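You operate a simulated robot arm through the tools that you are given. There is no shell and no other tool. Be economical: measure what you need, move in short steps, check, and stop when the job is done.

Carry out the task below with a simulated robot arm. There is one attempt and no reset: what you move stays moved.

TASK
Three buckets hang on the wrong numbers: rehang each on its own place.
Fine: stand bucket 4 on the blue mat to make room.
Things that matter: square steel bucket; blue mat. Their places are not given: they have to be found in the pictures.

The check looks at the end state, three seconds after you hand in, the way a careful person would. Anything else that was tipped, shoved, dropped, spilled or broken makes it a failure.

THE ROBOT
A 7-joint arm with a two-finger parallel gripper, fixed in place. Base frame: the origin is at the foot of the arm, x ahead of it, y to its left, z up. Lengths are in m, angles in degrees, forces in N, time in s.
Its first joint turns from -66.0 to 66.0 degrees. Payload 1.57 kg.
The tool frame sits at the grasp point between the pads (the TCP): z along the fingers, y along the line on which they close. The tips reach 0.03 m beyond it. Largest opening 0.11 m; finger width 0.024, thickness 0.012; the body of the gripper, 0.048 by 0.112 m, starts 0.078 m behind the TCP.
Orientation is that of the tool frame in the base frame, as a unit quaternion [x, y, z, w]. With the fingers straight down and closing along the base's y, the tool's x points along the base's -x, its y along +y and its z along -z.

THE INTERFACE
- The arm moves only by the tool apply_moves. Its argument "rows" is text: rows parted by semicolons, each of 7 numbers parted by spaces: the turn, a rotation vector about the base's x, y, z in degrees, then the shift along the base's x, y, z in m, then the closure, from 0 (fully open) to 1 (shut). In form: wx wy wz dx dy dz jaw; .... A call has 1 to 12 rows; each row shifts and turns the commanded pose from where the row before left it. Each row takes 0.2 s and may step no farther than 0.05 m and 8.6 degrees from the row before; otherwise, or with a gripper value out of range, the whole call is refused. Where a pose cannot be reached the arm comes as near as it can. A force on the tool above 90 N (or 10 N above the force at the start of the call, whichever is more), or a blocked arm, ends the call early, and 0.2 s more pass. The fingers move at their own pace (about 0.108 m/s each) and stop on an object; they squeeze with about 30 N. The grip force told is the motor's: it shows also when the fingers shut on nothing. Time passes only in rows, and 0.2 s behind the last, so rows that do not move let the fingers close. It gives the time, the measured TCP pose, the force on the tool (base axes), the opening and the grip force at its end, in the units of the frame above (readings bear some noise), and new pictures: "views" is both (left out), scene, wrist or none.
- Cameras (640 x 400 px; columns grow to the right, rows downward): "scene" is fixed at [0.1775, -0.4055, 1.4014]; the picture's right is [0.62, -0.79, 0.00], its down [-0.48, -0.38, -0.79] and it looks along [0.62, 0.49, -0.61] (base axes); focal length 214 px, centre (320, 200). "wrist" rides on the gripper at [-0.036, 0, -0.08] in the tool frame; the picture's right is [0.00, -1.00, 0.00], its down [0.97, 0.00, -0.24] and it looks along [0.24, 0.00, 0.97] (tool axes); focal length 218 px, centre (320, 200).
- probe_pixels(camera, pixels): for up to 12 pixels [column, row] of the newest picture of that camera ("zoom" is the newest enlarged one), the place [x, y, z] in the base frame of the surface seen there, good to about 0.002 m. The clock stands still meanwhile.
- zoom(camera, box): a new picture of the part [left, top, right, bottom] of that camera's present view, enlarged. The clock stands still meanwhile.
- close_job(): hands the job in; it is judged then, once.

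Go step by step. Measure first, check grasps and placings, and put right what went wrong. The budget is 80 turns and 120 pictures, counting those below and the enlarged ones. Unless the task says otherwise, let go and move clear before handing in, and close with one line.

The tools are called as name(argument=value, ...) on one line, values as JSON. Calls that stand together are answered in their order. apply_moves: Moves the arm, as the interface text tells. Its arguments: {"type":"object","properties":{"rows":{"type":"string"},"views":{"type":"string","enum":["both","scene","wrist","none"]}},"required":["rows"]} The other tools are called the same way: probe_pixels (camera, pixels) gives the place of the surface under pixels of a picture; zoom (camera, box) takes an enlarged picture of a part of a camera's view; close_job () hands the job in.

At the start:

```text
time: 0.0
position: [0.4048, -0.0558, 1.2333]
orientation: [0.001, 1.0, -0.001, 0.0]
force: [-0.5, -0.2, -0.1]
gripper_width: 0.11
grip_force: 0.1
```

scene: 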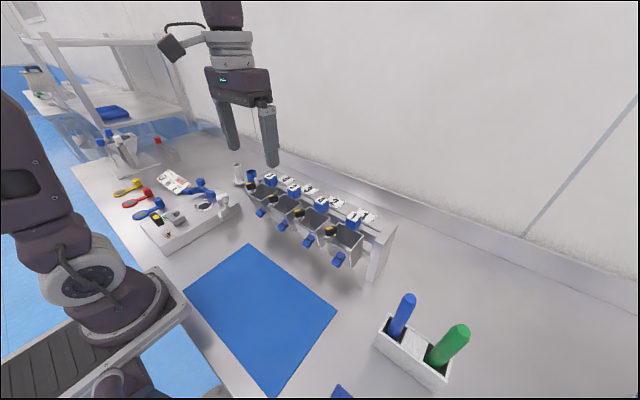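
wrist: 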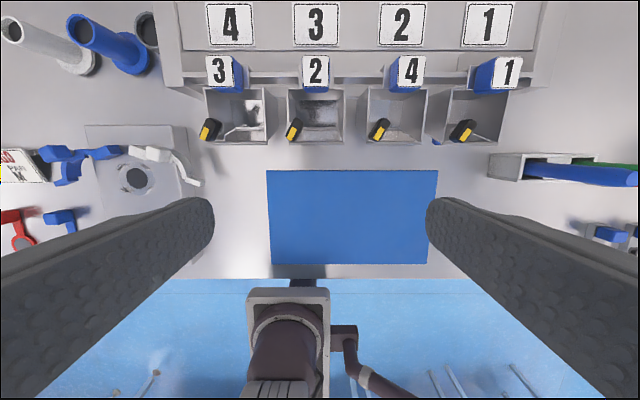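

The wrist picture shows places 4,3,2,1 (left to right) holding buckets 3,2,4,1; bucket 1 is right. I'll zoom to learn how the buckets hang.

zoom(camera="scene", box=[220, 150, 400, 280])

zoom(camera="wrist", box=[160, 0, 560, 200])

```text
3.08 times, centred on (310, 215) of scene
```

zoom: 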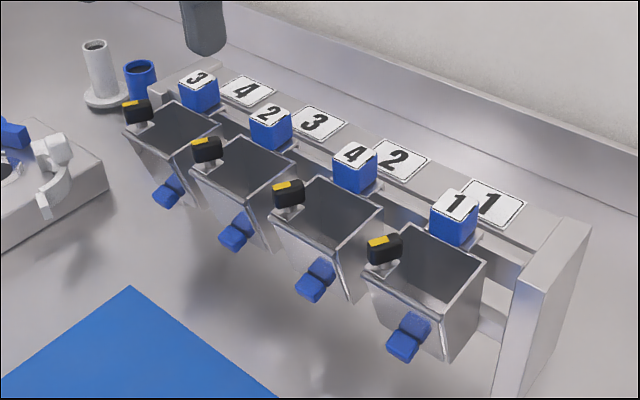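

```text
1.60 times, centred on (360, 100) of wrist
```

zoom: 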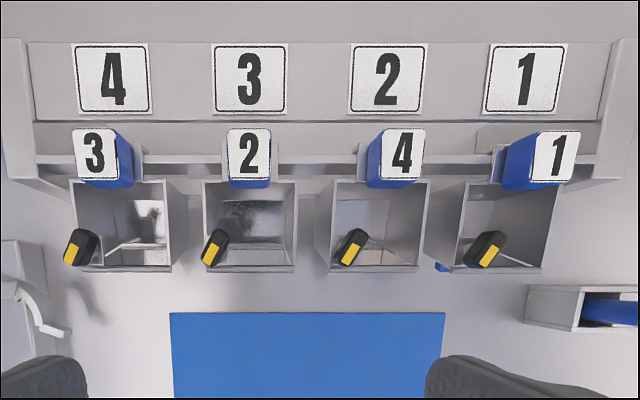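

The buckets hang on a rail by rear hooks with blue number blocks on top. Probing the key points in the wrist zoom.

probe_pixels(camera="zoom", pixels=[[404, 150], [366, 160], [332, 265], [418, 268], [425, 184], [336, 184], [350, 245], [375, 230], [300, 165], [388, 80], [308, 370], [330, 130]])

probe_pixels(camera="wrist", pixels=[[222, 72], [315, 70], [411, 70], [505, 72], [230, 24], [315, 24], [401, 24], [487, 24], [270, 171], [437, 171], [270, 263], [427, 263]])

zoom(camera="scene", box=[285, 195, 385, 275])

```text
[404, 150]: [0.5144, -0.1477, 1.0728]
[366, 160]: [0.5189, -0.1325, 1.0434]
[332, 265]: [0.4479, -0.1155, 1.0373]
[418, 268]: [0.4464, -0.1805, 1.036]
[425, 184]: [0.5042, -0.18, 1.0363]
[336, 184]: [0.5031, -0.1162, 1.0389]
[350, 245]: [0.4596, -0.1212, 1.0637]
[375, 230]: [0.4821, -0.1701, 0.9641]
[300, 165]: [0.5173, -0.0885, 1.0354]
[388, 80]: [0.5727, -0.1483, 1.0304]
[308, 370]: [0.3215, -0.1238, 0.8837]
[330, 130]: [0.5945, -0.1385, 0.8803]
```

```text
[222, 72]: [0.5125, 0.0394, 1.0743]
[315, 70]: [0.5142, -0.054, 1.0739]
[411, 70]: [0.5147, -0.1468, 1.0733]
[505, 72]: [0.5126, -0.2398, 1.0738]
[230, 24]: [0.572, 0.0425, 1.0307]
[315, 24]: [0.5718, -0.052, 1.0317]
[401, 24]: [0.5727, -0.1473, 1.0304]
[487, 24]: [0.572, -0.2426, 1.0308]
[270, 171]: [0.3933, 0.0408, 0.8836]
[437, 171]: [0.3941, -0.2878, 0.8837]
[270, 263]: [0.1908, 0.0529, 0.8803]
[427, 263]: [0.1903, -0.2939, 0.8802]
```

```text
5.00 times, centred on (335, 235) of scene
```

zoom: 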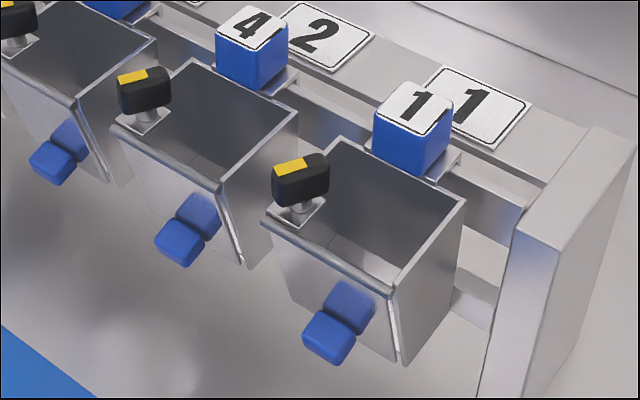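

Probing the same sort of points from the scene view to cross-check heights, and to find the bucket bottom, rail and front tab.

probe_pixels(camera="zoom", pixels=[[240, 25], [245, 65], [272, 95], [240, 262], [185, 240], [205, 210], [140, 90], [137, 125], [330, 100], [395, 362], [470, 310], [250, 360]])

probe_pixels(camera="scene", pixels=[[248, 246], [186, 292], [335, 312], [270, 394], [260, 300], [350, 290], [395, 225], [370, 275]])

zoom(camera="wrist", box=[340, 40, 440, 160])

```text
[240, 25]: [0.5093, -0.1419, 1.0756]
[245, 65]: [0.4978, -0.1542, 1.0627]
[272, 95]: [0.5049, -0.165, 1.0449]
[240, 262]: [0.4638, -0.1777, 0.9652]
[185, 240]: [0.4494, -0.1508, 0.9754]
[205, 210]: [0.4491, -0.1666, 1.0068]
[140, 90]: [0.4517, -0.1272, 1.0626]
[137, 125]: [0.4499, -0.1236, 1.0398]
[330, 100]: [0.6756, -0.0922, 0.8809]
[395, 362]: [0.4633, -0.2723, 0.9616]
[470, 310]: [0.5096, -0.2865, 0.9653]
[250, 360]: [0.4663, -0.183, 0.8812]
```

```text
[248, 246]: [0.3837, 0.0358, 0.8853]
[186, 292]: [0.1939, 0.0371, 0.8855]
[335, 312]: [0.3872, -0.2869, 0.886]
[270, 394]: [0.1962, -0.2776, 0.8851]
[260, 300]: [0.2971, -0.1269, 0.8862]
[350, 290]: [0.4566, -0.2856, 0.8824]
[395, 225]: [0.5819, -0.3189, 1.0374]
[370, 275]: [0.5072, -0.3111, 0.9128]
```

```text
3.33 times, centred on (390, 100) of wrist
```

zoom: 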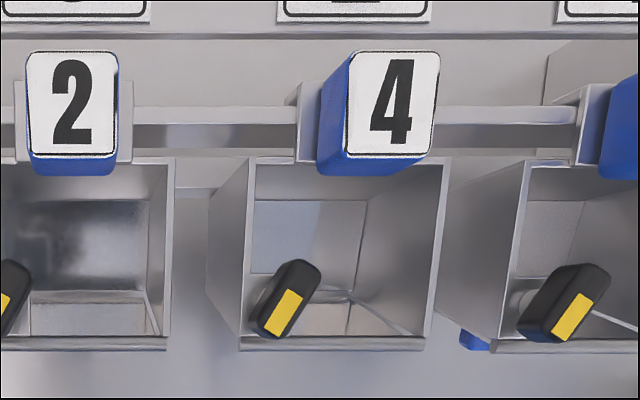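

Everything agrees: mat top is ~0.885, bucket floors ~0.962, number blocks top at z 1.074 above a plate at ~1.044. I'll go above bucket 4's block with half-closed jaws and check.

apply_moves(rows="0 0 0 0.0273 -0.0228 -0.0283 0.4;0 0 0 0.0273 -0.0228 -0.0283 0.4;0 0 0 0.0273 -0.0228 -0.0283 0.4;0 0 0 0.0273 -0.0228 -0.0283 0.4;0 0 0 0 0 0 0.4")

```text
time: 1.2
position: [0.5162, -0.1505, 1.1246]
orientation: [0.001, 1.0, 0.001, 0.0]
force: [0.4, 0.1, 0.5]
gripper_width: 0.0661
grip_force: 0.0
```

scene: 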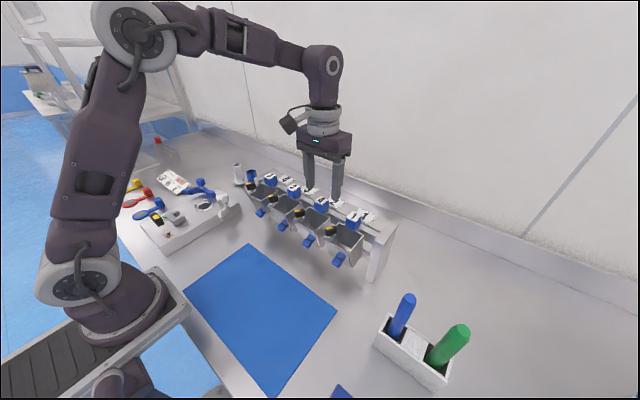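
wrist: 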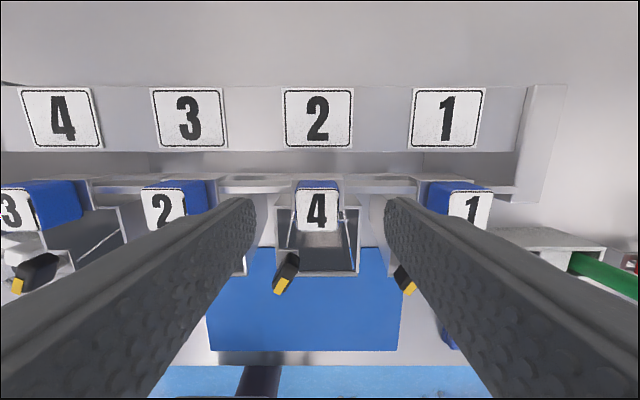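

The arm hovers over block 4 (wrist 317,210). Probing its edges and finger tips for alignment.

zoom(camera="wrist", box=[230, 160, 410, 280])

probe_pixels(camera="wrist", pixels=[[299, 205], [336, 205], [317, 192], [317, 228], [285, 200], [348, 200], [246, 205], [392, 205], [317, 183]])

```text
3.33 times, centred on (320, 220) of wrist
```

zoom: 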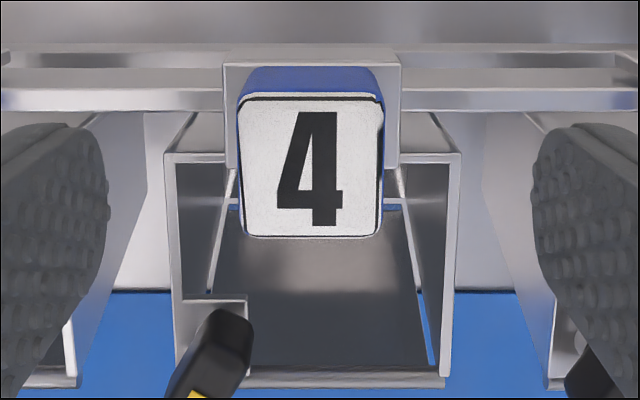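

```text
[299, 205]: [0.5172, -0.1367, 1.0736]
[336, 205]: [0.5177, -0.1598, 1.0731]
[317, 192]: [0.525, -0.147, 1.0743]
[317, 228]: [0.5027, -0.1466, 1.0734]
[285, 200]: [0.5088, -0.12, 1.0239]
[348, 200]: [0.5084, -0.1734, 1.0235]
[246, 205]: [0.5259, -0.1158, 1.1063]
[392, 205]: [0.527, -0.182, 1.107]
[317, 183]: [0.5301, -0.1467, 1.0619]
```

Block 4 spans x 0.500–0.528, y −0.136…−0.160; the fingers are centred within 2 mm. Descend so the tips stop just above the plate, then close.

apply_moves(rows="0 0 0 -0.002 0.002 -0.022 0.4;0 0 0 0 0 -0.022 0.4;0 0 0 0 0 0 0.4;0 0 0 0 0 0 0.9;0 0 0 0 0 0 0.9;0 0 0 0 0 0 0.9")

```text
time: 2.6
position: [0.5142, -0.1478, 1.0778]
orientation: [0.0, 1.0, 0.0, 0.0]
force: [-0.2, 0.1, -1.1]
gripper_width: 0.0278
grip_force: 29.6
```

scene: 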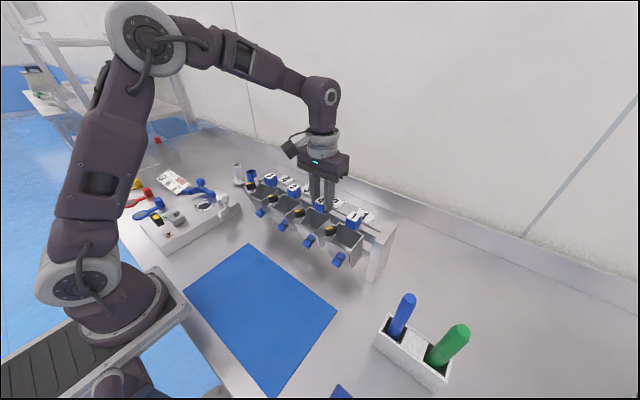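
wrist: 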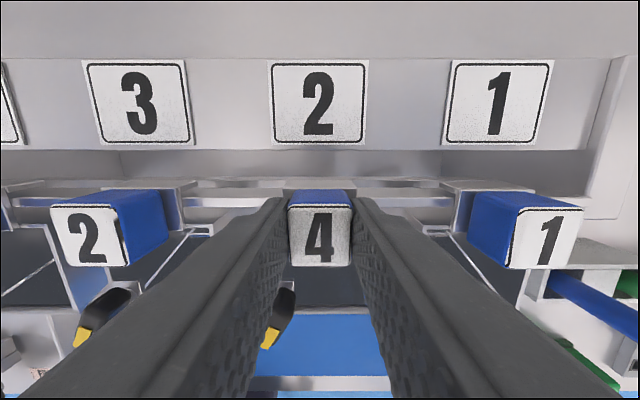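

Gripped (width 0.028, 30 N). Lifting 25 mm gently and checking.

apply_moves(rows="0 0 0 0 0 0.008 0.9;0 0 0 0 0 0.008 0.9;0 0 0 0 0 0.009 0.9;0 0 0 0 0 0 0.9")

zoom(camera="scene", box=[230, 140, 400, 280])

```text
time: 3.6
position: [0.5135, -0.1465, 1.1019]
orientation: [0.0, 1.0, 0.0, 0.0]
force: [0.4, -0.3, -3.4]
gripper_width: 0.0276
grip_force: 29.9
```

scene: 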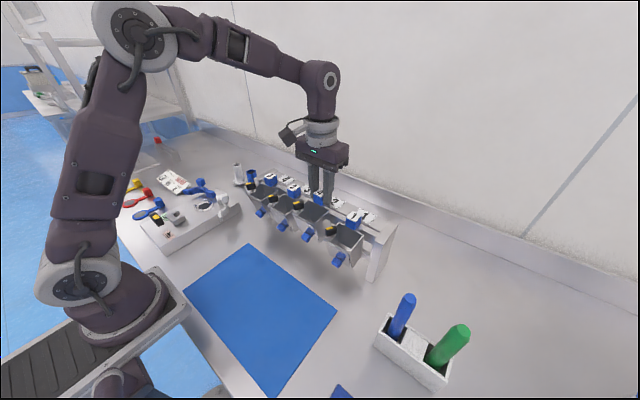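
wrist: 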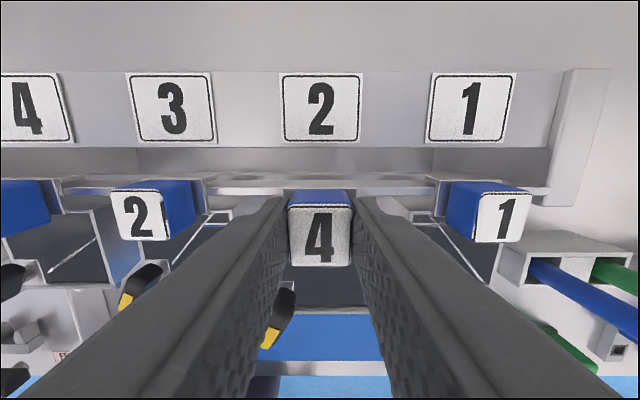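

```text
2.86 times, centred on (315, 210) of scene
```

zoom: 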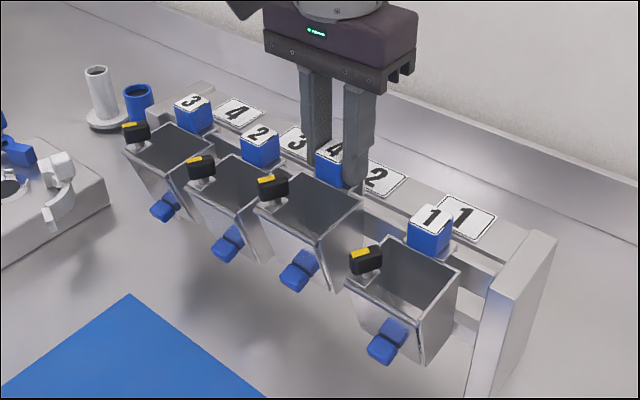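

Bucket 4 hangs level and free, weight ~3 N. Lift another 50 mm and carry straight back over the mat.

apply_moves(rows="0 0 0 0 0 0.025 0.9;0 0 0 0 0 0.025 0.9;0 0 0 -0.025 0 0 0.9;0 0 0 -0.035 0 0 0.9;0 0 0 -0.035 0 0 0.9;0 0 0 -0.035 0 0 0.9;0 0 0 -0.03 0 0 0.9;0 0 0 -0.015 0 -0.02 0.9;0 0 0 0 0 -0.03 0.9;0 0 0 0 0 -0.03 0.9;0 0 0 0 0 -0.03 0.9;0 0 0 0 0 0 0.9")

zoom(camera="scene", box=[180, 180, 380, 340])

```text
time: 6.2
position: [0.3367, -0.1452, 1.0417]
orientation: [0.0, 1.0, 0.0, 0.0]
force: [0.3, 0.5, -3.7]
gripper_width: 0.0277
grip_force: 30.1
```

scene: 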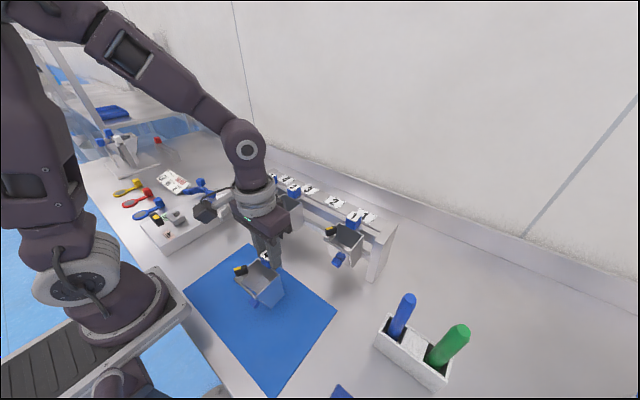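
wrist: 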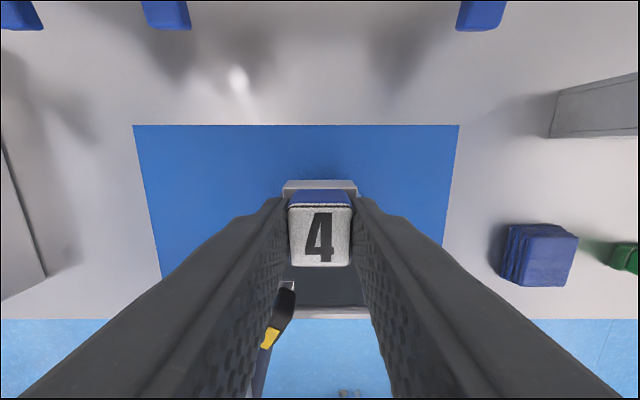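

```text
2.50 times, centred on (280, 260) of scene
```

zoom: 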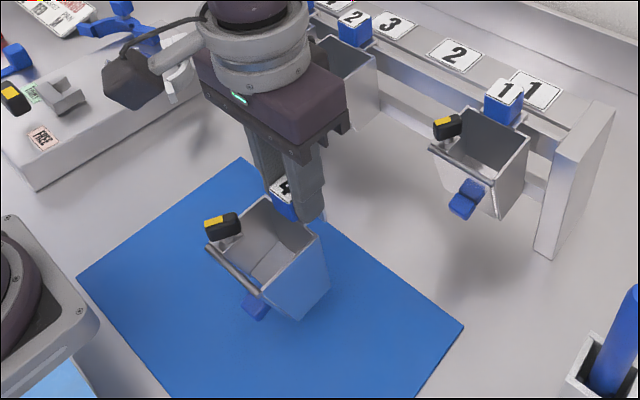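

Bucket 4 is level over the mat. Probing its bottom edge before the last descent.

probe_pixels(camera="zoom", pixels=[[295, 314], [300, 312], [326, 285], [255, 308], [250, 300], [300, 345], [210, 250], [460, 325]])

```text
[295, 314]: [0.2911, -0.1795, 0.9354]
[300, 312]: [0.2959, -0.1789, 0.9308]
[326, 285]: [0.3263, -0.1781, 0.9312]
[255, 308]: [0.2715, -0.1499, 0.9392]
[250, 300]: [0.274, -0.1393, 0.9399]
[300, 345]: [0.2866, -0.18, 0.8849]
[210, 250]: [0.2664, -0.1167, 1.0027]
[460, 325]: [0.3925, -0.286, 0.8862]
```

Bottom is at ~0.928, mat at ~0.885: about 42 mm to go. Descend 36 mm then in small steps.

apply_moves(rows="0 0 0 0 0 -0.016 0.9;0 0 0 0 0 -0.014 0.9;0 0 0 0 0 -0.005 0.9;0 0 0 0 0 -0.002 0.9;0 0 0 0 0 0 0.9", views="none")

zoom(camera="scene", box=[220, 230, 320, 330])

```text
time: 7.4
position: [0.3395, -0.1466, 1.0046]
orientation: [-0.001, 1.0, -0.001, 0.002]
force: [12.9, 5.6, 21.3]
gripper_width: 0.0279
grip_force: 30.4
```

```text
4.00 times, centred on (270, 280) of scene
```

zoom: 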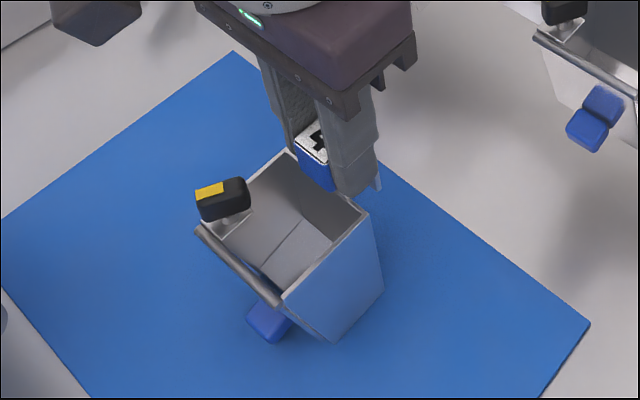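

Contact made with some excess load (21 N). Back off a few mm to find the touch height.

apply_moves(rows="0 0 0 0 0 0.003 0.9;0 0 0 0 0 0 0.9", views="none")

zoom(camera="scene", box=[230, 250, 300, 320])

```text
time: 8.0
position: [0.3363, -0.1454, 1.0079]
orientation: [0.0, 1.0, -0.001, 0.0]
force: [-0.1, -0.2, -4.1]
gripper_width: 0.0278
grip_force: 30.2
```

```text
5.71 times, centred on (265, 285) of scene
```

zoom: 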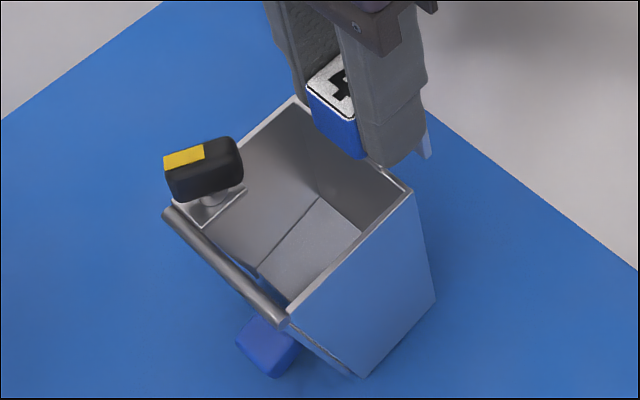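

Free again at 1.0079. Probing bottom corners and the tab to see what touches first.

probe_pixels(camera="zoom", pixels=[[365, 372], [434, 298], [400, 335], [265, 355], [272, 372], [330, 350], [285, 322], [411, 190], [168, 210], [296, 98], [380, 385]])

```text
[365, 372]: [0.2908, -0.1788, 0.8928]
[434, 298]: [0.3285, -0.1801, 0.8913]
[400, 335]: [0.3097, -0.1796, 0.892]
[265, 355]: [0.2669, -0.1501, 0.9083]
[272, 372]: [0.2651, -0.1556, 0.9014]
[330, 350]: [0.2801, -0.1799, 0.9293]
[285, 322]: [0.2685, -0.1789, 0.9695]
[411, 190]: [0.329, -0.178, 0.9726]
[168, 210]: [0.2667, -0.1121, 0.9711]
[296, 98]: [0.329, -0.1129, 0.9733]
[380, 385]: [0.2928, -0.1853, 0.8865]
```

Level; only ~2–4 mm gap. Lower 2 mm in small steps.

apply_moves(rows="0 0 0 0 0 -0.001 0.9;0 0 0 0 0 -0.001 0.9;0 0 0 0 0 0 0.9", views="none")

```text
time: 8.8
position: [0.3379, -0.1474, 1.0043]
orientation: [0.0, 1.0, 0.0, 0.001]
force: [0.3, 0.0, -3.2]
gripper_width: 0.0277
grip_force: 29.8
```

apply_moves(rows="0 0 0 0 0 -0.001 0.9;0 0 0 0 0 0 0.9", views="none")

```text
time: 9.4
position: [0.3369, -0.147, 1.0046]
orientation: [0.0, 1.0, 0.001, 0.0]
force: [0.6, 0.2, 2.5]
gripper_width: 0.0276
grip_force: 30.4
```

Touching lightly (+2.5 N, i.e. weight carried by the mat). Open and rise.

apply_moves(rows="0 0 0 0 0 0 0.6;0 0 0 0 0 0 0.4;0 0 0 0 0 0 0.4;0 0 0 0 0 0.04 0.4;0 0 0 0 0 0.05 0.4;0 0 0 0 0 0.05 0.4")

zoom(camera="scene", box=[220, 230, 320, 330])

```text
time: 10.8
position: [0.336, -0.147, 1.1455]
orientation: [0.0, 1.0, 0.0, 0.0]
force: [-0.6, -0.1, 0.4]
gripper_width: 0.066
grip_force: 0.1
```

scene: 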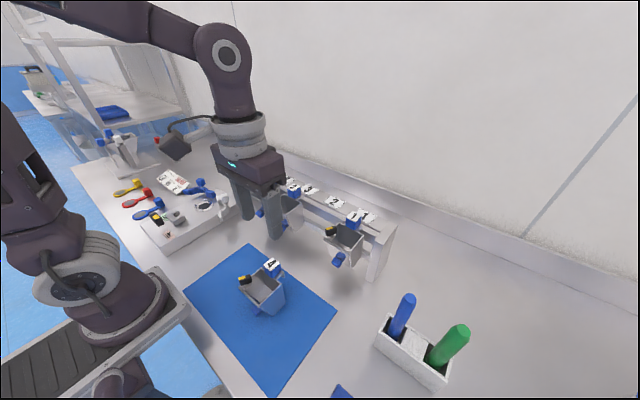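
wrist: 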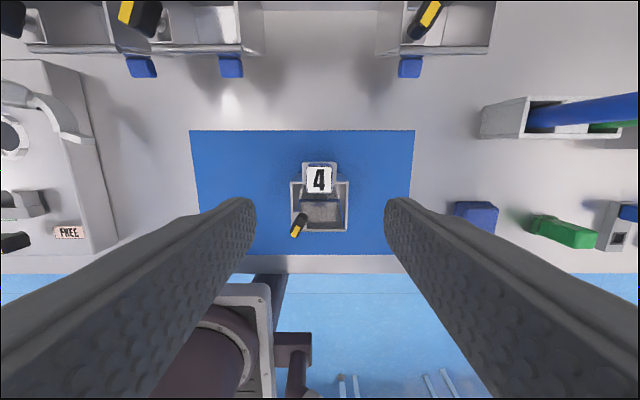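

```text
4.00 times, centred on (270, 280) of scene
```

zoom: 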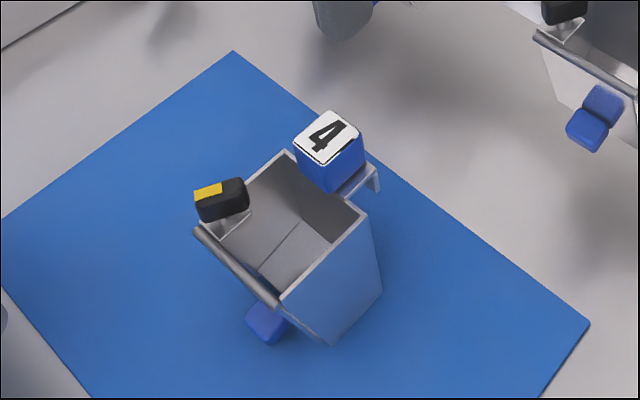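

Bucket 4 stands level on the mat. Now over bucket 2's block (at place 3).

apply_moves(rows="0 0 0 0.0354 0.0186 0 0.4;0 0 0 0.0354 0.0186 0 0.4;0 0 0 0.0354 0.0186 0 0.4;0 0 0 0.0354 0.0186 0 0.4;0 0 0 0.0354 0.0186 -0.02 0.4;0 0 0 0 0 0 0.4", views="wrist")

```text
time: 12.2
position: [0.515, -0.0517, 1.1262]
orientation: [0.0, 1.0, 0.0, 0.0]
force: [0.3, -0.1, 0.2]
gripper_width: 0.0661
grip_force: 0.0
```

wrist: 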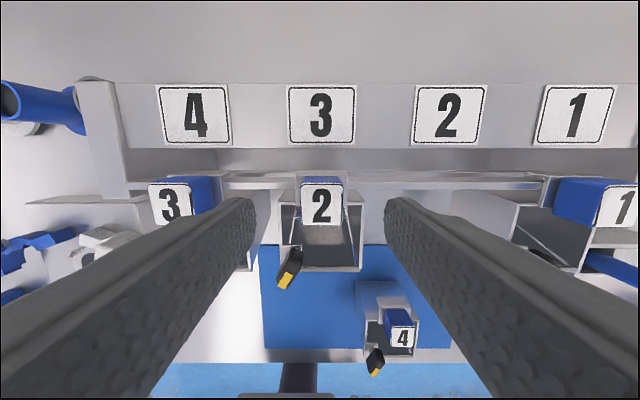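

probe_pixels(camera="wrist", pixels=[[304, 203], [340, 203], [322, 188], [322, 222], [246, 205], [392, 205], [321, 115], [448, 115], [194, 115], [578, 115], [170, 204]])

```text
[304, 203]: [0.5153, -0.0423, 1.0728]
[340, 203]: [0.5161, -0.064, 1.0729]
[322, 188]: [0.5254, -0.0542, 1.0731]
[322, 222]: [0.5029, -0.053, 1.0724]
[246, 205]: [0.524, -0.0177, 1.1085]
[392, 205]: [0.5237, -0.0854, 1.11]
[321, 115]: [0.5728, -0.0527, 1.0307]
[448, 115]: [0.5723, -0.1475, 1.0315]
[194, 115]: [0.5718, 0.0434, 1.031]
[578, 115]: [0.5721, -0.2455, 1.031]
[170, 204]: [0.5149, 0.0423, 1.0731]
```

Fingers are centred within 2 mm of block 2 (y −0.053). Descend, close, lift 35 mm.

apply_moves(rows="0 0 0 -0.001 -0.0015 -0.0233 0.4;0 0 0 0 0 -0.0233 0.4;0 0 0 0 0 0 0.4;0 0 0 0 0 0 0.9;0 0 0 0 0 0 0.9;0 0 0 0 0 0 0.9;0 0 0 0 0 0.01 0.9;0 0 0 0 0 0.01 0.9;0 0 0 0 0 0.015 0.9;0 0 0 0 0 0 0.9")

```text
time: 14.4
position: [0.5132, -0.0558, 1.1129]
orientation: [0.0, 1.0, 0.0, 0.0]
force: [-0.1, 0.5, -3.8]
gripper_width: 0.0278
grip_force: 29.8
```

scene: 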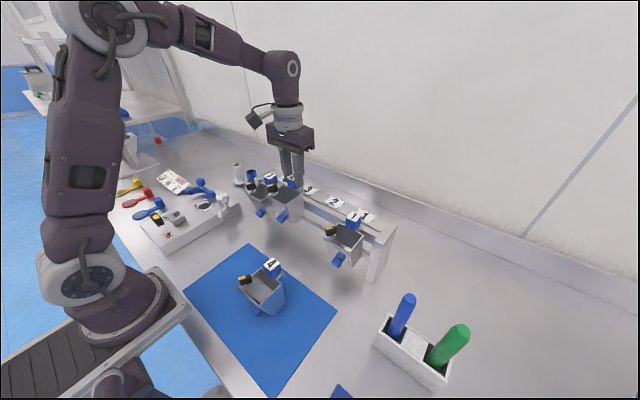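
wrist: 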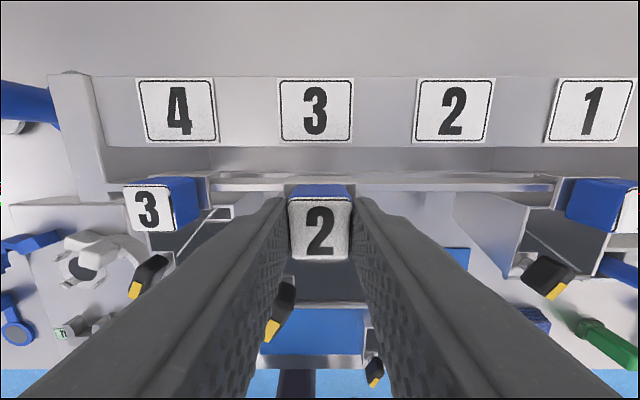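

Bucket 2 is lifted and free. Shift 95 mm to place 2, then lower 20 mm and check.

apply_moves(rows="0 0 0 0 -0.02 0 0.9;0 0 0 0 -0.03 0 0.9;0 0 0 0 -0.03 0 0.9;0 0 0 0 -0.0148 0 0.9;0 0 0 0 0 -0.01 0.9;0 0 0 0 0 -0.008 0.9;0 0 0 0 0 0 0.9;0 0 0 0 0 0 0.9")

zoom(camera="scene", box=[270, 160, 400, 280])

```text
time: 16.2
position: [0.5146, -0.1504, 1.0942]
orientation: [0.0, 1.0, 0.0, 0.002]
force: [3.7, -0.4, 8.0]
gripper_width: 0.0278
grip_force: 30.0
```

scene: 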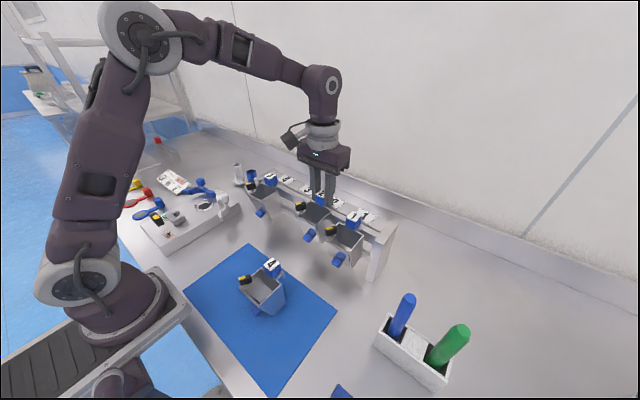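
wrist: 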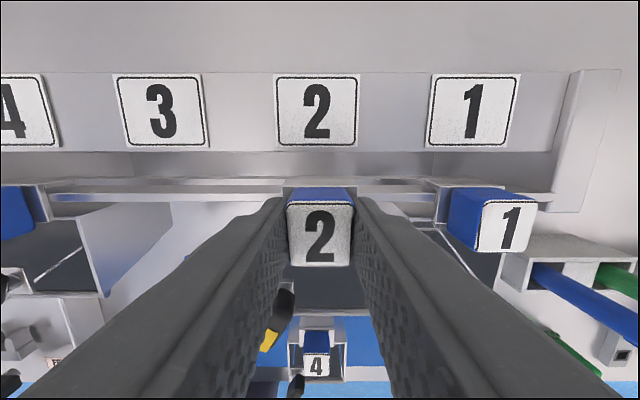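

```text
3.33 times, centred on (335, 220) of scene
```

zoom: 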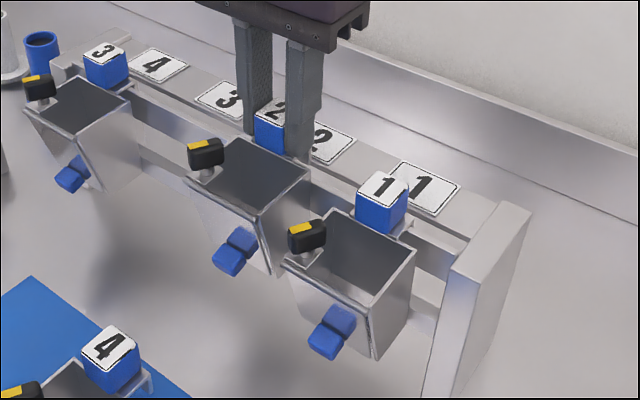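

Contact (+8 N) 17 mm above the hanging height: the hook lip is landing on the rail. Raise 10 mm and look at hook vs rail.

apply_moves(rows="0 0 0 0 0 0.01 0.9;0 0 0 0 0 0 0.9")

zoom(camera="wrist", box=[230, 160, 410, 280])

zoom(camera="scene", box=[310, 180, 380, 240])

```text
time: 16.8
position: [0.5159, -0.1501, 1.1056]
orientation: [0.0, 1.0, 0.001, 0.0]
force: [-1.1, 0.5, -3.3]
gripper_width: 0.0276
grip_force: 30.1
```

scene: 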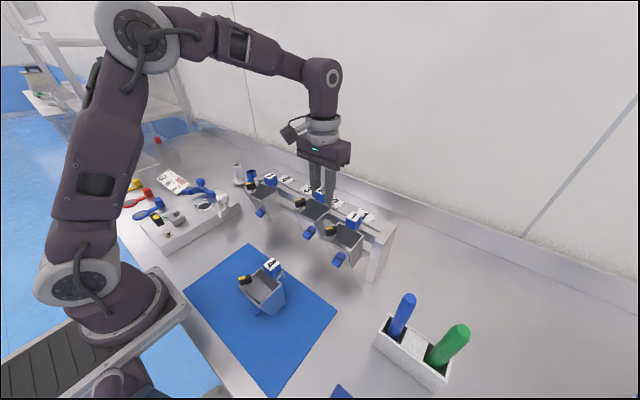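
wrist: 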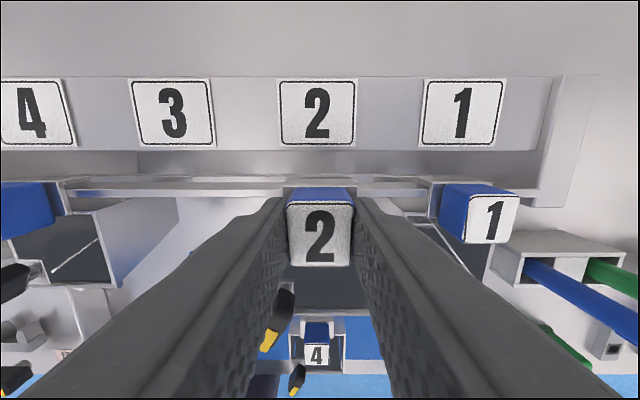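

```text
3.33 times, centred on (320, 220) of wrist
```

zoom: 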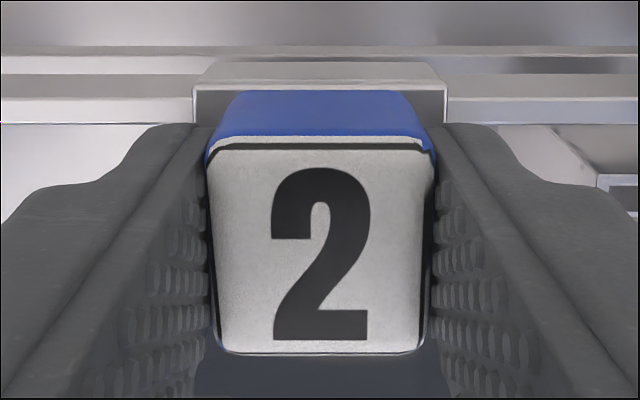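

```text
6.67 times, centred on (345, 210) of scene
```

zoom: 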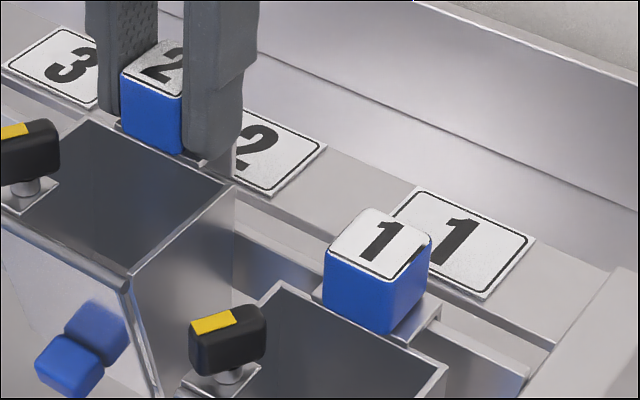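

probe_pixels(camera="wrist", pixels=[[320, 180], [320, 184], [230, 182], [230, 185], [230, 188], [230, 191], [230, 195], [430, 183], [436, 186], [230, 178], [318, 317], [230, 174]])

probe_pixels(camera="zoom", pixels=[[420, 315], [436, 310], [440, 345], [280, 255], [270, 215], [470, 335], [215, 162], [205, 160]])

```text
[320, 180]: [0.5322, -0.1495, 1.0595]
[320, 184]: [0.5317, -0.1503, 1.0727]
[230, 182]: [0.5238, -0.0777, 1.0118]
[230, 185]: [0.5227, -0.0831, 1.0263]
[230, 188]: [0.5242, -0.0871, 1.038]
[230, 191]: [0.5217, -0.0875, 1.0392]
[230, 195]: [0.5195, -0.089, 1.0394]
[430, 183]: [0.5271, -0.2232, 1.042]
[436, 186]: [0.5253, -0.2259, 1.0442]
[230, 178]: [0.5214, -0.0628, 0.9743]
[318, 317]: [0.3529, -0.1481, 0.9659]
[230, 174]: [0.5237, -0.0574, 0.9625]
```

```text
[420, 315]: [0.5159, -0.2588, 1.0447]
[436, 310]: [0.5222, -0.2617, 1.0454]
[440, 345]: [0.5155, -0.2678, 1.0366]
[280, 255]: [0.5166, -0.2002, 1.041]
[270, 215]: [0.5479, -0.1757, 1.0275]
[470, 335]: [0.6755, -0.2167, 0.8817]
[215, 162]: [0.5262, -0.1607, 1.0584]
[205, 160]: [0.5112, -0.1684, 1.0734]
```

Lip and rail seem aligned by probe (lip x≈0.53, rail back ≈0.524), so I'll check whether the held bucket is tilted or hits something lower.

zoom(camera="scene", box=[290, 190, 360, 250])

probe_pixels(camera="zoom", pixels=[[100, 105], [50, 180], [270, 235], [365, 155], [340, 250], [300, 295], [220, 240], [380, 300], [430, 290], [440, 210], [375, 240], [385, 190]])

```text
6.67 times, centred on (325, 220) of scene
```

zoom: 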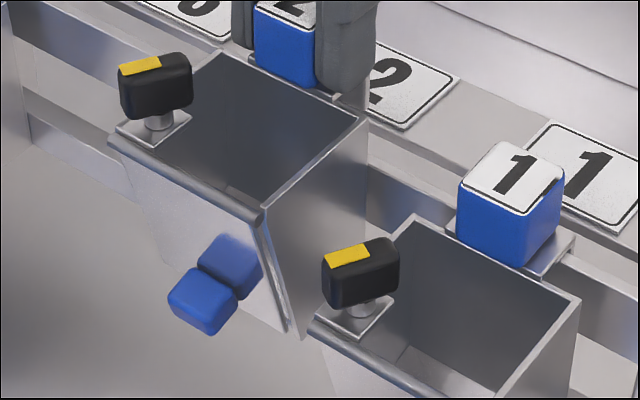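

```text
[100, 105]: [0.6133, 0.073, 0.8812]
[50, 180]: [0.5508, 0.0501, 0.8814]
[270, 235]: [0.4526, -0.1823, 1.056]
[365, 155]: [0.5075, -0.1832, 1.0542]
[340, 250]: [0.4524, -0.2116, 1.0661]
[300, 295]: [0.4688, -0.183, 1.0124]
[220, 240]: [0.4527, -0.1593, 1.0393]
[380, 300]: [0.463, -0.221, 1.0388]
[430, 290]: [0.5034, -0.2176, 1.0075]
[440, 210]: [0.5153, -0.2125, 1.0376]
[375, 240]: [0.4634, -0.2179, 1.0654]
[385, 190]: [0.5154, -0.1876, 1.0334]
```

The held bucket is level and ~4 mm behind hung position; the contact looks like lip on rail top. With the lip now seen at x≈0.530, try again slowly with a further 1 mm back.

apply_moves(rows="0 0 0 0.001 0.001 0 0.9;0 0 0 0 0 -0.004 0.9;0 0 0 0 0 -0.003 0.9;0 0 0 0 0 -0.003 0.9;0 0 0 0 0 -0.001 0.9;0 0 0 0 0 0 0.9", views="wrist")

zoom(camera="wrist", box=[220, 150, 420, 210])

```text
time: 18.2
position: [0.5149, -0.1477, 1.095]
orientation: [0.0, 1.0, -0.001, 0.001]
force: [-1.9, 1.2, 18.4]
gripper_width: 0.0278
grip_force: 29.7
```

wrist: 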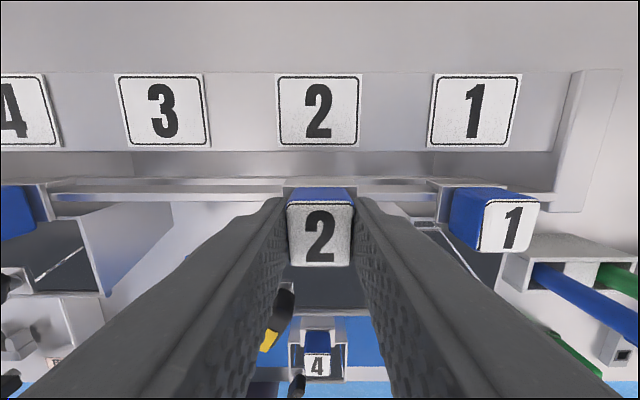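

```text
3.20 times, centred on (320, 180) of wrist
```

zoom: 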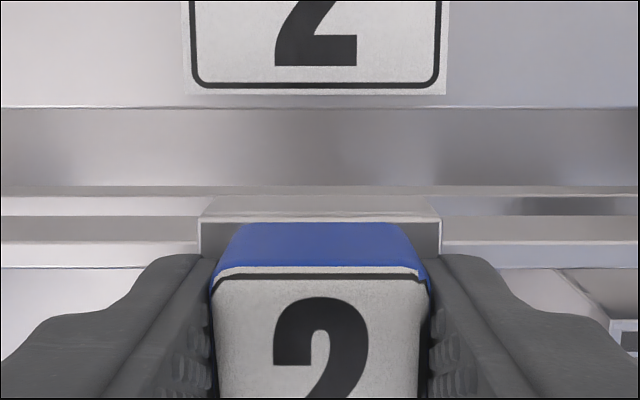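

Same contact height. Probing rail and lip cross-section in this zoom.

probe_pixels(camera="zoom", pixels=[[100, 191], [100, 205], [100, 220], [100, 232], [100, 240], [100, 247], [100, 256], [100, 264], [320, 199], [320, 208], [320, 216], [320, 221]])

probe_pixels(camera="wrist", pixels=[[435, 178], [435, 180], [435, 182], [435, 184], [435, 187], [435, 190], [400, 184], [400, 187], [400, 190], [400, 193], [400, 180], [320, 170]])

```text
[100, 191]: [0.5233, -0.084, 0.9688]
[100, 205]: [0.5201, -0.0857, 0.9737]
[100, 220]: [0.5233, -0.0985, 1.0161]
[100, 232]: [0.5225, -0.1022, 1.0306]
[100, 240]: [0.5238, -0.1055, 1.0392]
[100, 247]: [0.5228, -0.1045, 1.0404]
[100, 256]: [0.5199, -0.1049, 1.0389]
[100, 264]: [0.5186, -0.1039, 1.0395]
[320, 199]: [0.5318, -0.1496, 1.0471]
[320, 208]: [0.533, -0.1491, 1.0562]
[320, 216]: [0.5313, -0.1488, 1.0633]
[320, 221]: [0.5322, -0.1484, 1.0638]
```

```text
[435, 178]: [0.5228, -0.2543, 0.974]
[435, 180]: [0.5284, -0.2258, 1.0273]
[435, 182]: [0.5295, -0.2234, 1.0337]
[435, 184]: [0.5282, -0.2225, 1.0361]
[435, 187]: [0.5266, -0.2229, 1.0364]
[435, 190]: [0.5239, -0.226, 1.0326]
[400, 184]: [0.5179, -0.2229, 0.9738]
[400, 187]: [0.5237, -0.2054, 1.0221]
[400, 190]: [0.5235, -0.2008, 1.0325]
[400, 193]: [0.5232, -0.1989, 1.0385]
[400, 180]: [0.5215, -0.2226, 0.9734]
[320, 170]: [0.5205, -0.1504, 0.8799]
```

Key finding: lip bottom (z 1.047) is still above the rail top (1.0395), but there's a lower bar with top at 0.974 – the bucket's rear bottom is landing on it because it is ~4 mm too far back. Raise, move 3.5 mm forward (−x), descend again.

apply_moves(rows="0 0 0 0 0 0.008 0.9;0 0 0 -0.0035 0.0005 0 0.9;0 0 0 0 0 -0.004 0.9;0 0 0 0 0 -0.004 0.9;0 0 0 0 0 -0.003 0.9;0 0 0 0 0 0 0.9", views="wrist")

zoom(camera="wrist", box=[220, 150, 420, 210])

```text
time: 19.6
position: [0.5114, -0.1478, 1.09]
orientation: [-0.001, 1.0, 0.0, 0.0]
force: [0.0, 1.2, -3.0]
gripper_width: 0.0279
grip_force: 29.6
```

wrist: 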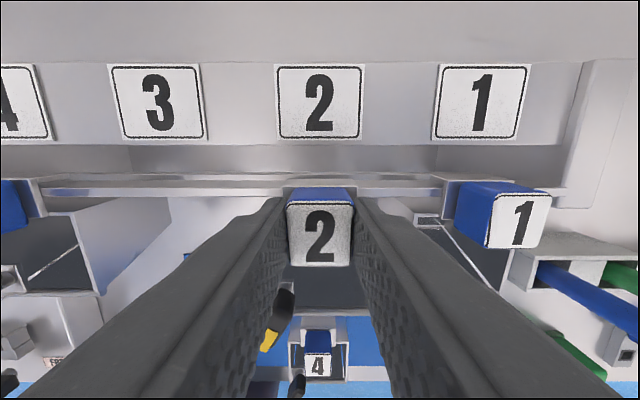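

```text
3.20 times, centred on (320, 180) of wrist
```

zoom: 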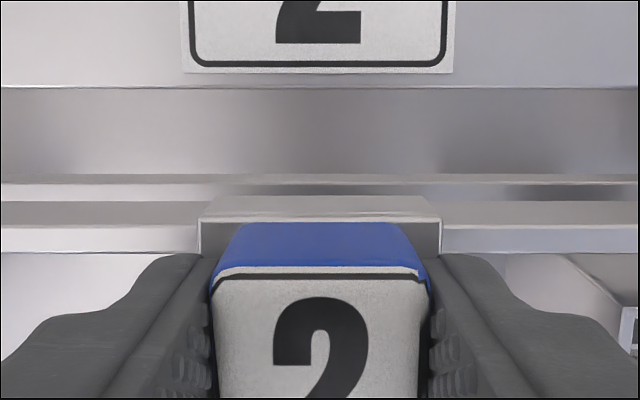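

No contact now, 4 mm lower. Check the lip's x against the rail before going on.

probe_pixels(camera="zoom", pixels=[[290, 200], [320, 206], [350, 212], [280, 218], [360, 220], [100, 226], [100, 210], [150, 220], [500, 222], [560, 215]])

```text
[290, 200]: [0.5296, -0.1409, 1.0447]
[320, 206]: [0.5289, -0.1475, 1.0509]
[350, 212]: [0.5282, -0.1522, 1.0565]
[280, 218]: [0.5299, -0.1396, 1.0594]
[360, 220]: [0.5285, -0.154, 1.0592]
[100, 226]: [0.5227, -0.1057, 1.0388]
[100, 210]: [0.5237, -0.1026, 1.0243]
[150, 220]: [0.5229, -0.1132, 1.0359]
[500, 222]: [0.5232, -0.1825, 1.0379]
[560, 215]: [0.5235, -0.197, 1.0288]
```

Lip outer at 0.529 matches bucket 1's hung hook (0.5285). Continue down in small steps.

apply_moves(rows="0 0 0 0 0 -0.004 0.9;0 0 0 0 0 -0.004 0.9;0 0 0 0 0 -0.003 0.9;0 0 0 0 0 0 0.9", views="wrist")

```text
time: 20.6
position: [0.5119, -0.1468, 1.0788]
orientation: [-0.001, 1.0, 0.0, -0.001]
force: [1.0, -0.3, -3.8]
gripper_width: 0.0276
grip_force: 30.5
```

wrist: 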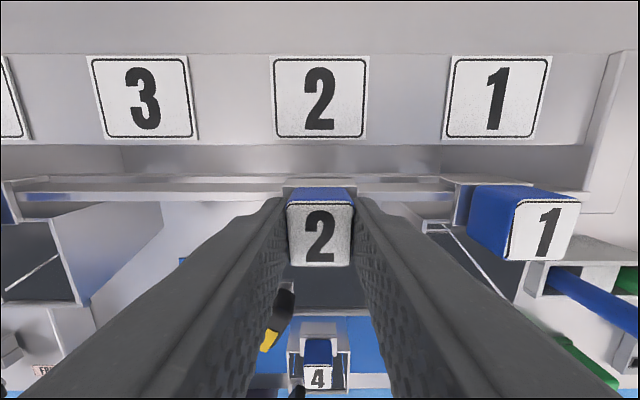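

apply_moves(rows="0 0 0 0 0 -0.001 0.9;0 0 0 0 0 -0.001 0.9;0 0 0 0 0 0 0.9", views="none")

```text
time: 21.4
position: [0.5112, -0.1466, 1.0772]
orientation: [0.0, 1.0, 0.001, 0.0]
force: [0.6, -0.3, -3.8]
gripper_width: 0.0277
grip_force: 29.8
```

apply_moves(rows="0 0 0 0 0 -0.001 0.9;0 0 0 0 0 -0.001 0.9;0 0 0 0 0 0 0.9", views="wrist")

zoom(camera="scene", box=[290, 180, 390, 260])

```text
time: 22.2
position: [0.5093, -0.1472, 1.0756]
orientation: [0.0, 1.0, 0.0, 0.0]
force: [-1.0, 0.4, -3.0]
gripper_width: 0.0277
grip_force: 30.0
```

wrist: 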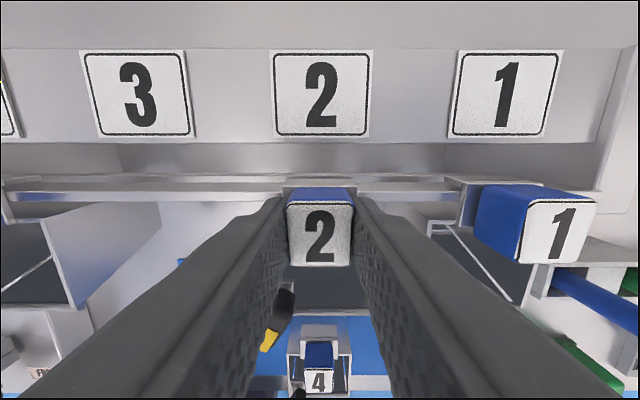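

```text
5.00 times, centred on (340, 220) of scene
```

zoom: 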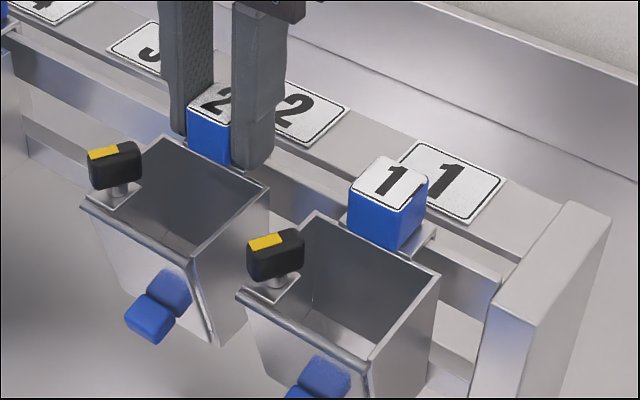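

probe_pixels(camera="zoom", pixels=[[266, 186], [192, 257], [88, 192], [437, 275], [245, 300], [165, 138], [220, 140], [390, 225]])

probe_pixels(camera="wrist", pixels=[[320, 178], [320, 181], [320, 184], [320, 187], [470, 182], [470, 179], [320, 215], [560, 220]])

```text
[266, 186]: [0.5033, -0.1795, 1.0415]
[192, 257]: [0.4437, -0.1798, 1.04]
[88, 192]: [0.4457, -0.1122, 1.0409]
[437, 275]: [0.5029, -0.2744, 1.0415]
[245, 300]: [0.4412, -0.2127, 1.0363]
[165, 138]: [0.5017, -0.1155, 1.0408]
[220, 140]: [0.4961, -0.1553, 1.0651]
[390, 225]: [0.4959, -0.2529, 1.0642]
```

```text
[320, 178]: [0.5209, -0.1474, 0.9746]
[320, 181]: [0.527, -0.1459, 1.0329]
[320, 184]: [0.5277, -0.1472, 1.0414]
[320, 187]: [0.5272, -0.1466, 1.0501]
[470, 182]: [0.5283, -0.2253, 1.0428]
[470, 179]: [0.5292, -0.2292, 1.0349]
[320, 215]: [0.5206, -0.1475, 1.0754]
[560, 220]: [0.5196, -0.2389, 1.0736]
```

Within ~2 mm of seated and hook behind rail. Continue.

apply_moves(rows="0 0 0 0 0 -0.001 0.9;0 0 0 0 0 -0.001 0.9;0 0 0 0 0 0 0.9", views="none")

```text
time: 23.0
position: [0.5107, -0.1479, 1.0748]
orientation: [-0.001, 1.0, -0.001, 0.002]
force: [1.5, 2.2, 21.0]
gripper_width: 0.028
grip_force: 29.9
```

Seated (+21 N). Back off 1 mm to unload, then open and rise.

apply_moves(rows="0 0 0 0 0 0.001 0.9;0 0 0 0 0 0 0.7;0 0 0 0 0 0 0.4;0 0 0 0 0 0 0.4;0 0 0 0 0 0.03 0.4;0 0 0 0 0 0.04 0.4;0 0 0 0 0 0 0.4")

zoom(camera="scene", box=[270, 170, 400, 280])

```text
time: 24.6
position: [0.5101, -0.1495, 1.1446]
orientation: [0.0, 1.0, 0.0, 0.0]
force: [-0.7, -1.2, 0.9]
gripper_width: 0.066
grip_force: 0.0
```

scene: 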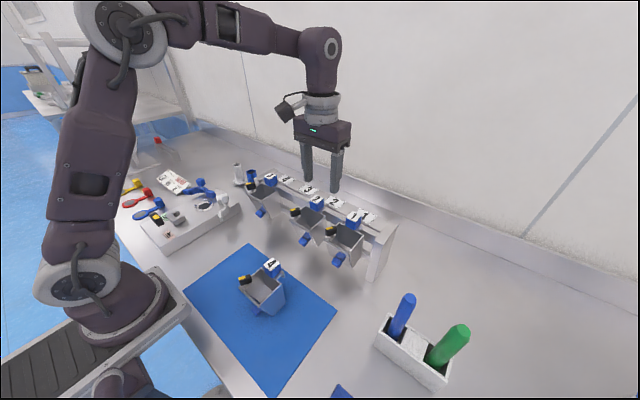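
wrist: 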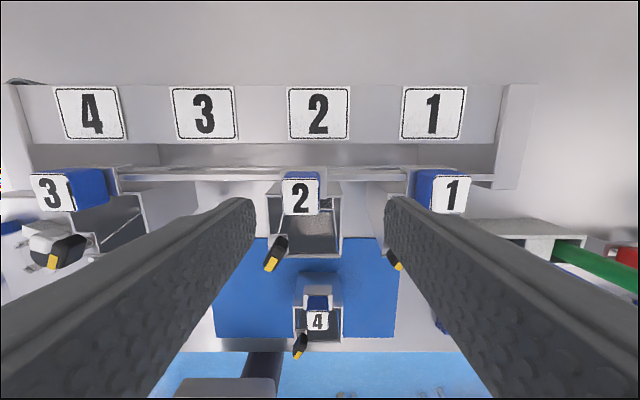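

```text
3.64 times, centred on (335, 225) of scene
```

zoom: 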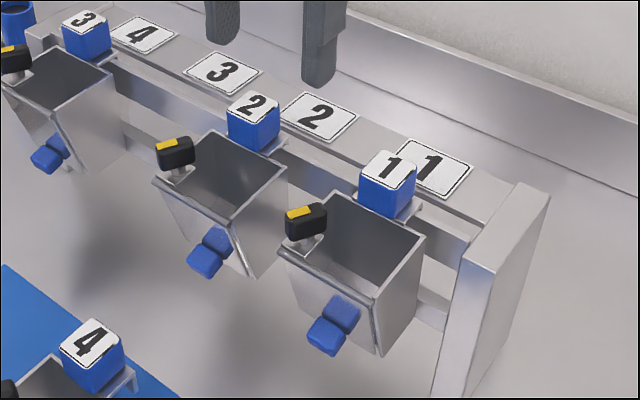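

Checking bucket 2's y and seat.

probe_pixels(camera="wrist", pixels=[[284, 196], [317, 196], [452, 194], [318, 113], [433, 113], [203, 113], [92, 113], [52, 192]])

probe_pixels(camera="zoom", pixels=[[285, 170], [240, 222], [158, 180], [424, 235], [378, 297], [282, 250], [255, 270], [380, 350]])

```text
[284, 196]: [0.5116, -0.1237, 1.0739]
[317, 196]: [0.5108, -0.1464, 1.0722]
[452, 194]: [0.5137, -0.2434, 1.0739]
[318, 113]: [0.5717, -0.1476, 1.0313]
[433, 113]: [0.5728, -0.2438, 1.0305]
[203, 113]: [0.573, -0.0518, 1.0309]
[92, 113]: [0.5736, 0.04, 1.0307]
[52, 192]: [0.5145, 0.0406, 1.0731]
```

```text
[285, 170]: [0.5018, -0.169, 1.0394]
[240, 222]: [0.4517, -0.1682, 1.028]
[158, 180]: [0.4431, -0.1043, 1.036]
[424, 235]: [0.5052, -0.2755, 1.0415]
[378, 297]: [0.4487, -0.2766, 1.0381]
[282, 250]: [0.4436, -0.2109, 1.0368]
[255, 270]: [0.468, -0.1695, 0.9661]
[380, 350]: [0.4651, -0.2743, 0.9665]
```

Bucket 2 is hung but slid 12 mm left on release (block centre y −0.135 vs label −0.1476). I'll re-grip, unweight it slightly, slide it back, and release more slowly.

apply_moves(rows="0 0 0 0.001 0.013 -0.02 0.4;0 0 0 0 0 -0.028 0.4;0 0 0 0 0 -0.02 0.4;0 0 0 0 0 0 0.4;0 0 0 0 0 0 0.8;0 0 0 0 0 0 0.9;0 0 0 0 0 0 0.9;0 0 0 0 0 0.003 0.9;0 0 0 0 0 0.002 0.9;0 0 0 0 0 0 0.9", views="wrist")

```text
time: 26.8
position: [0.5127, -0.1356, 1.0815]
orientation: [-0.001, 1.0, 0.001, 0.0]
force: [0.6, 0.5, -4.5]
gripper_width: 0.0278
grip_force: 29.8
```

wrist: 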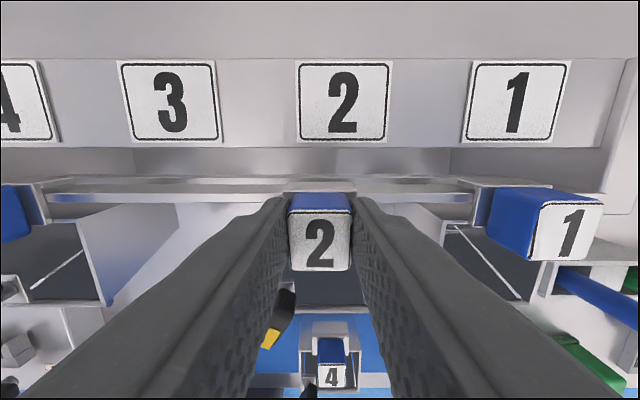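

apply_moves(rows="0 0 0 0 -0.006 0 0.9;0 0 0 0 -0.0065 0 0.9;0 0 0 0 0 -0.002 0.9;0 0 0 0 0 -0.002 0.9;0 0 0 0 0 0 0.9", views="none")

```text
time: 28.0
position: [0.5126, -0.1467, 1.0775]
orientation: [0.0, 1.0, -0.001, 0.0]
force: [13.7, -2.2, -3.0]
gripper_width: 0.0279
grip_force: 30.0
```

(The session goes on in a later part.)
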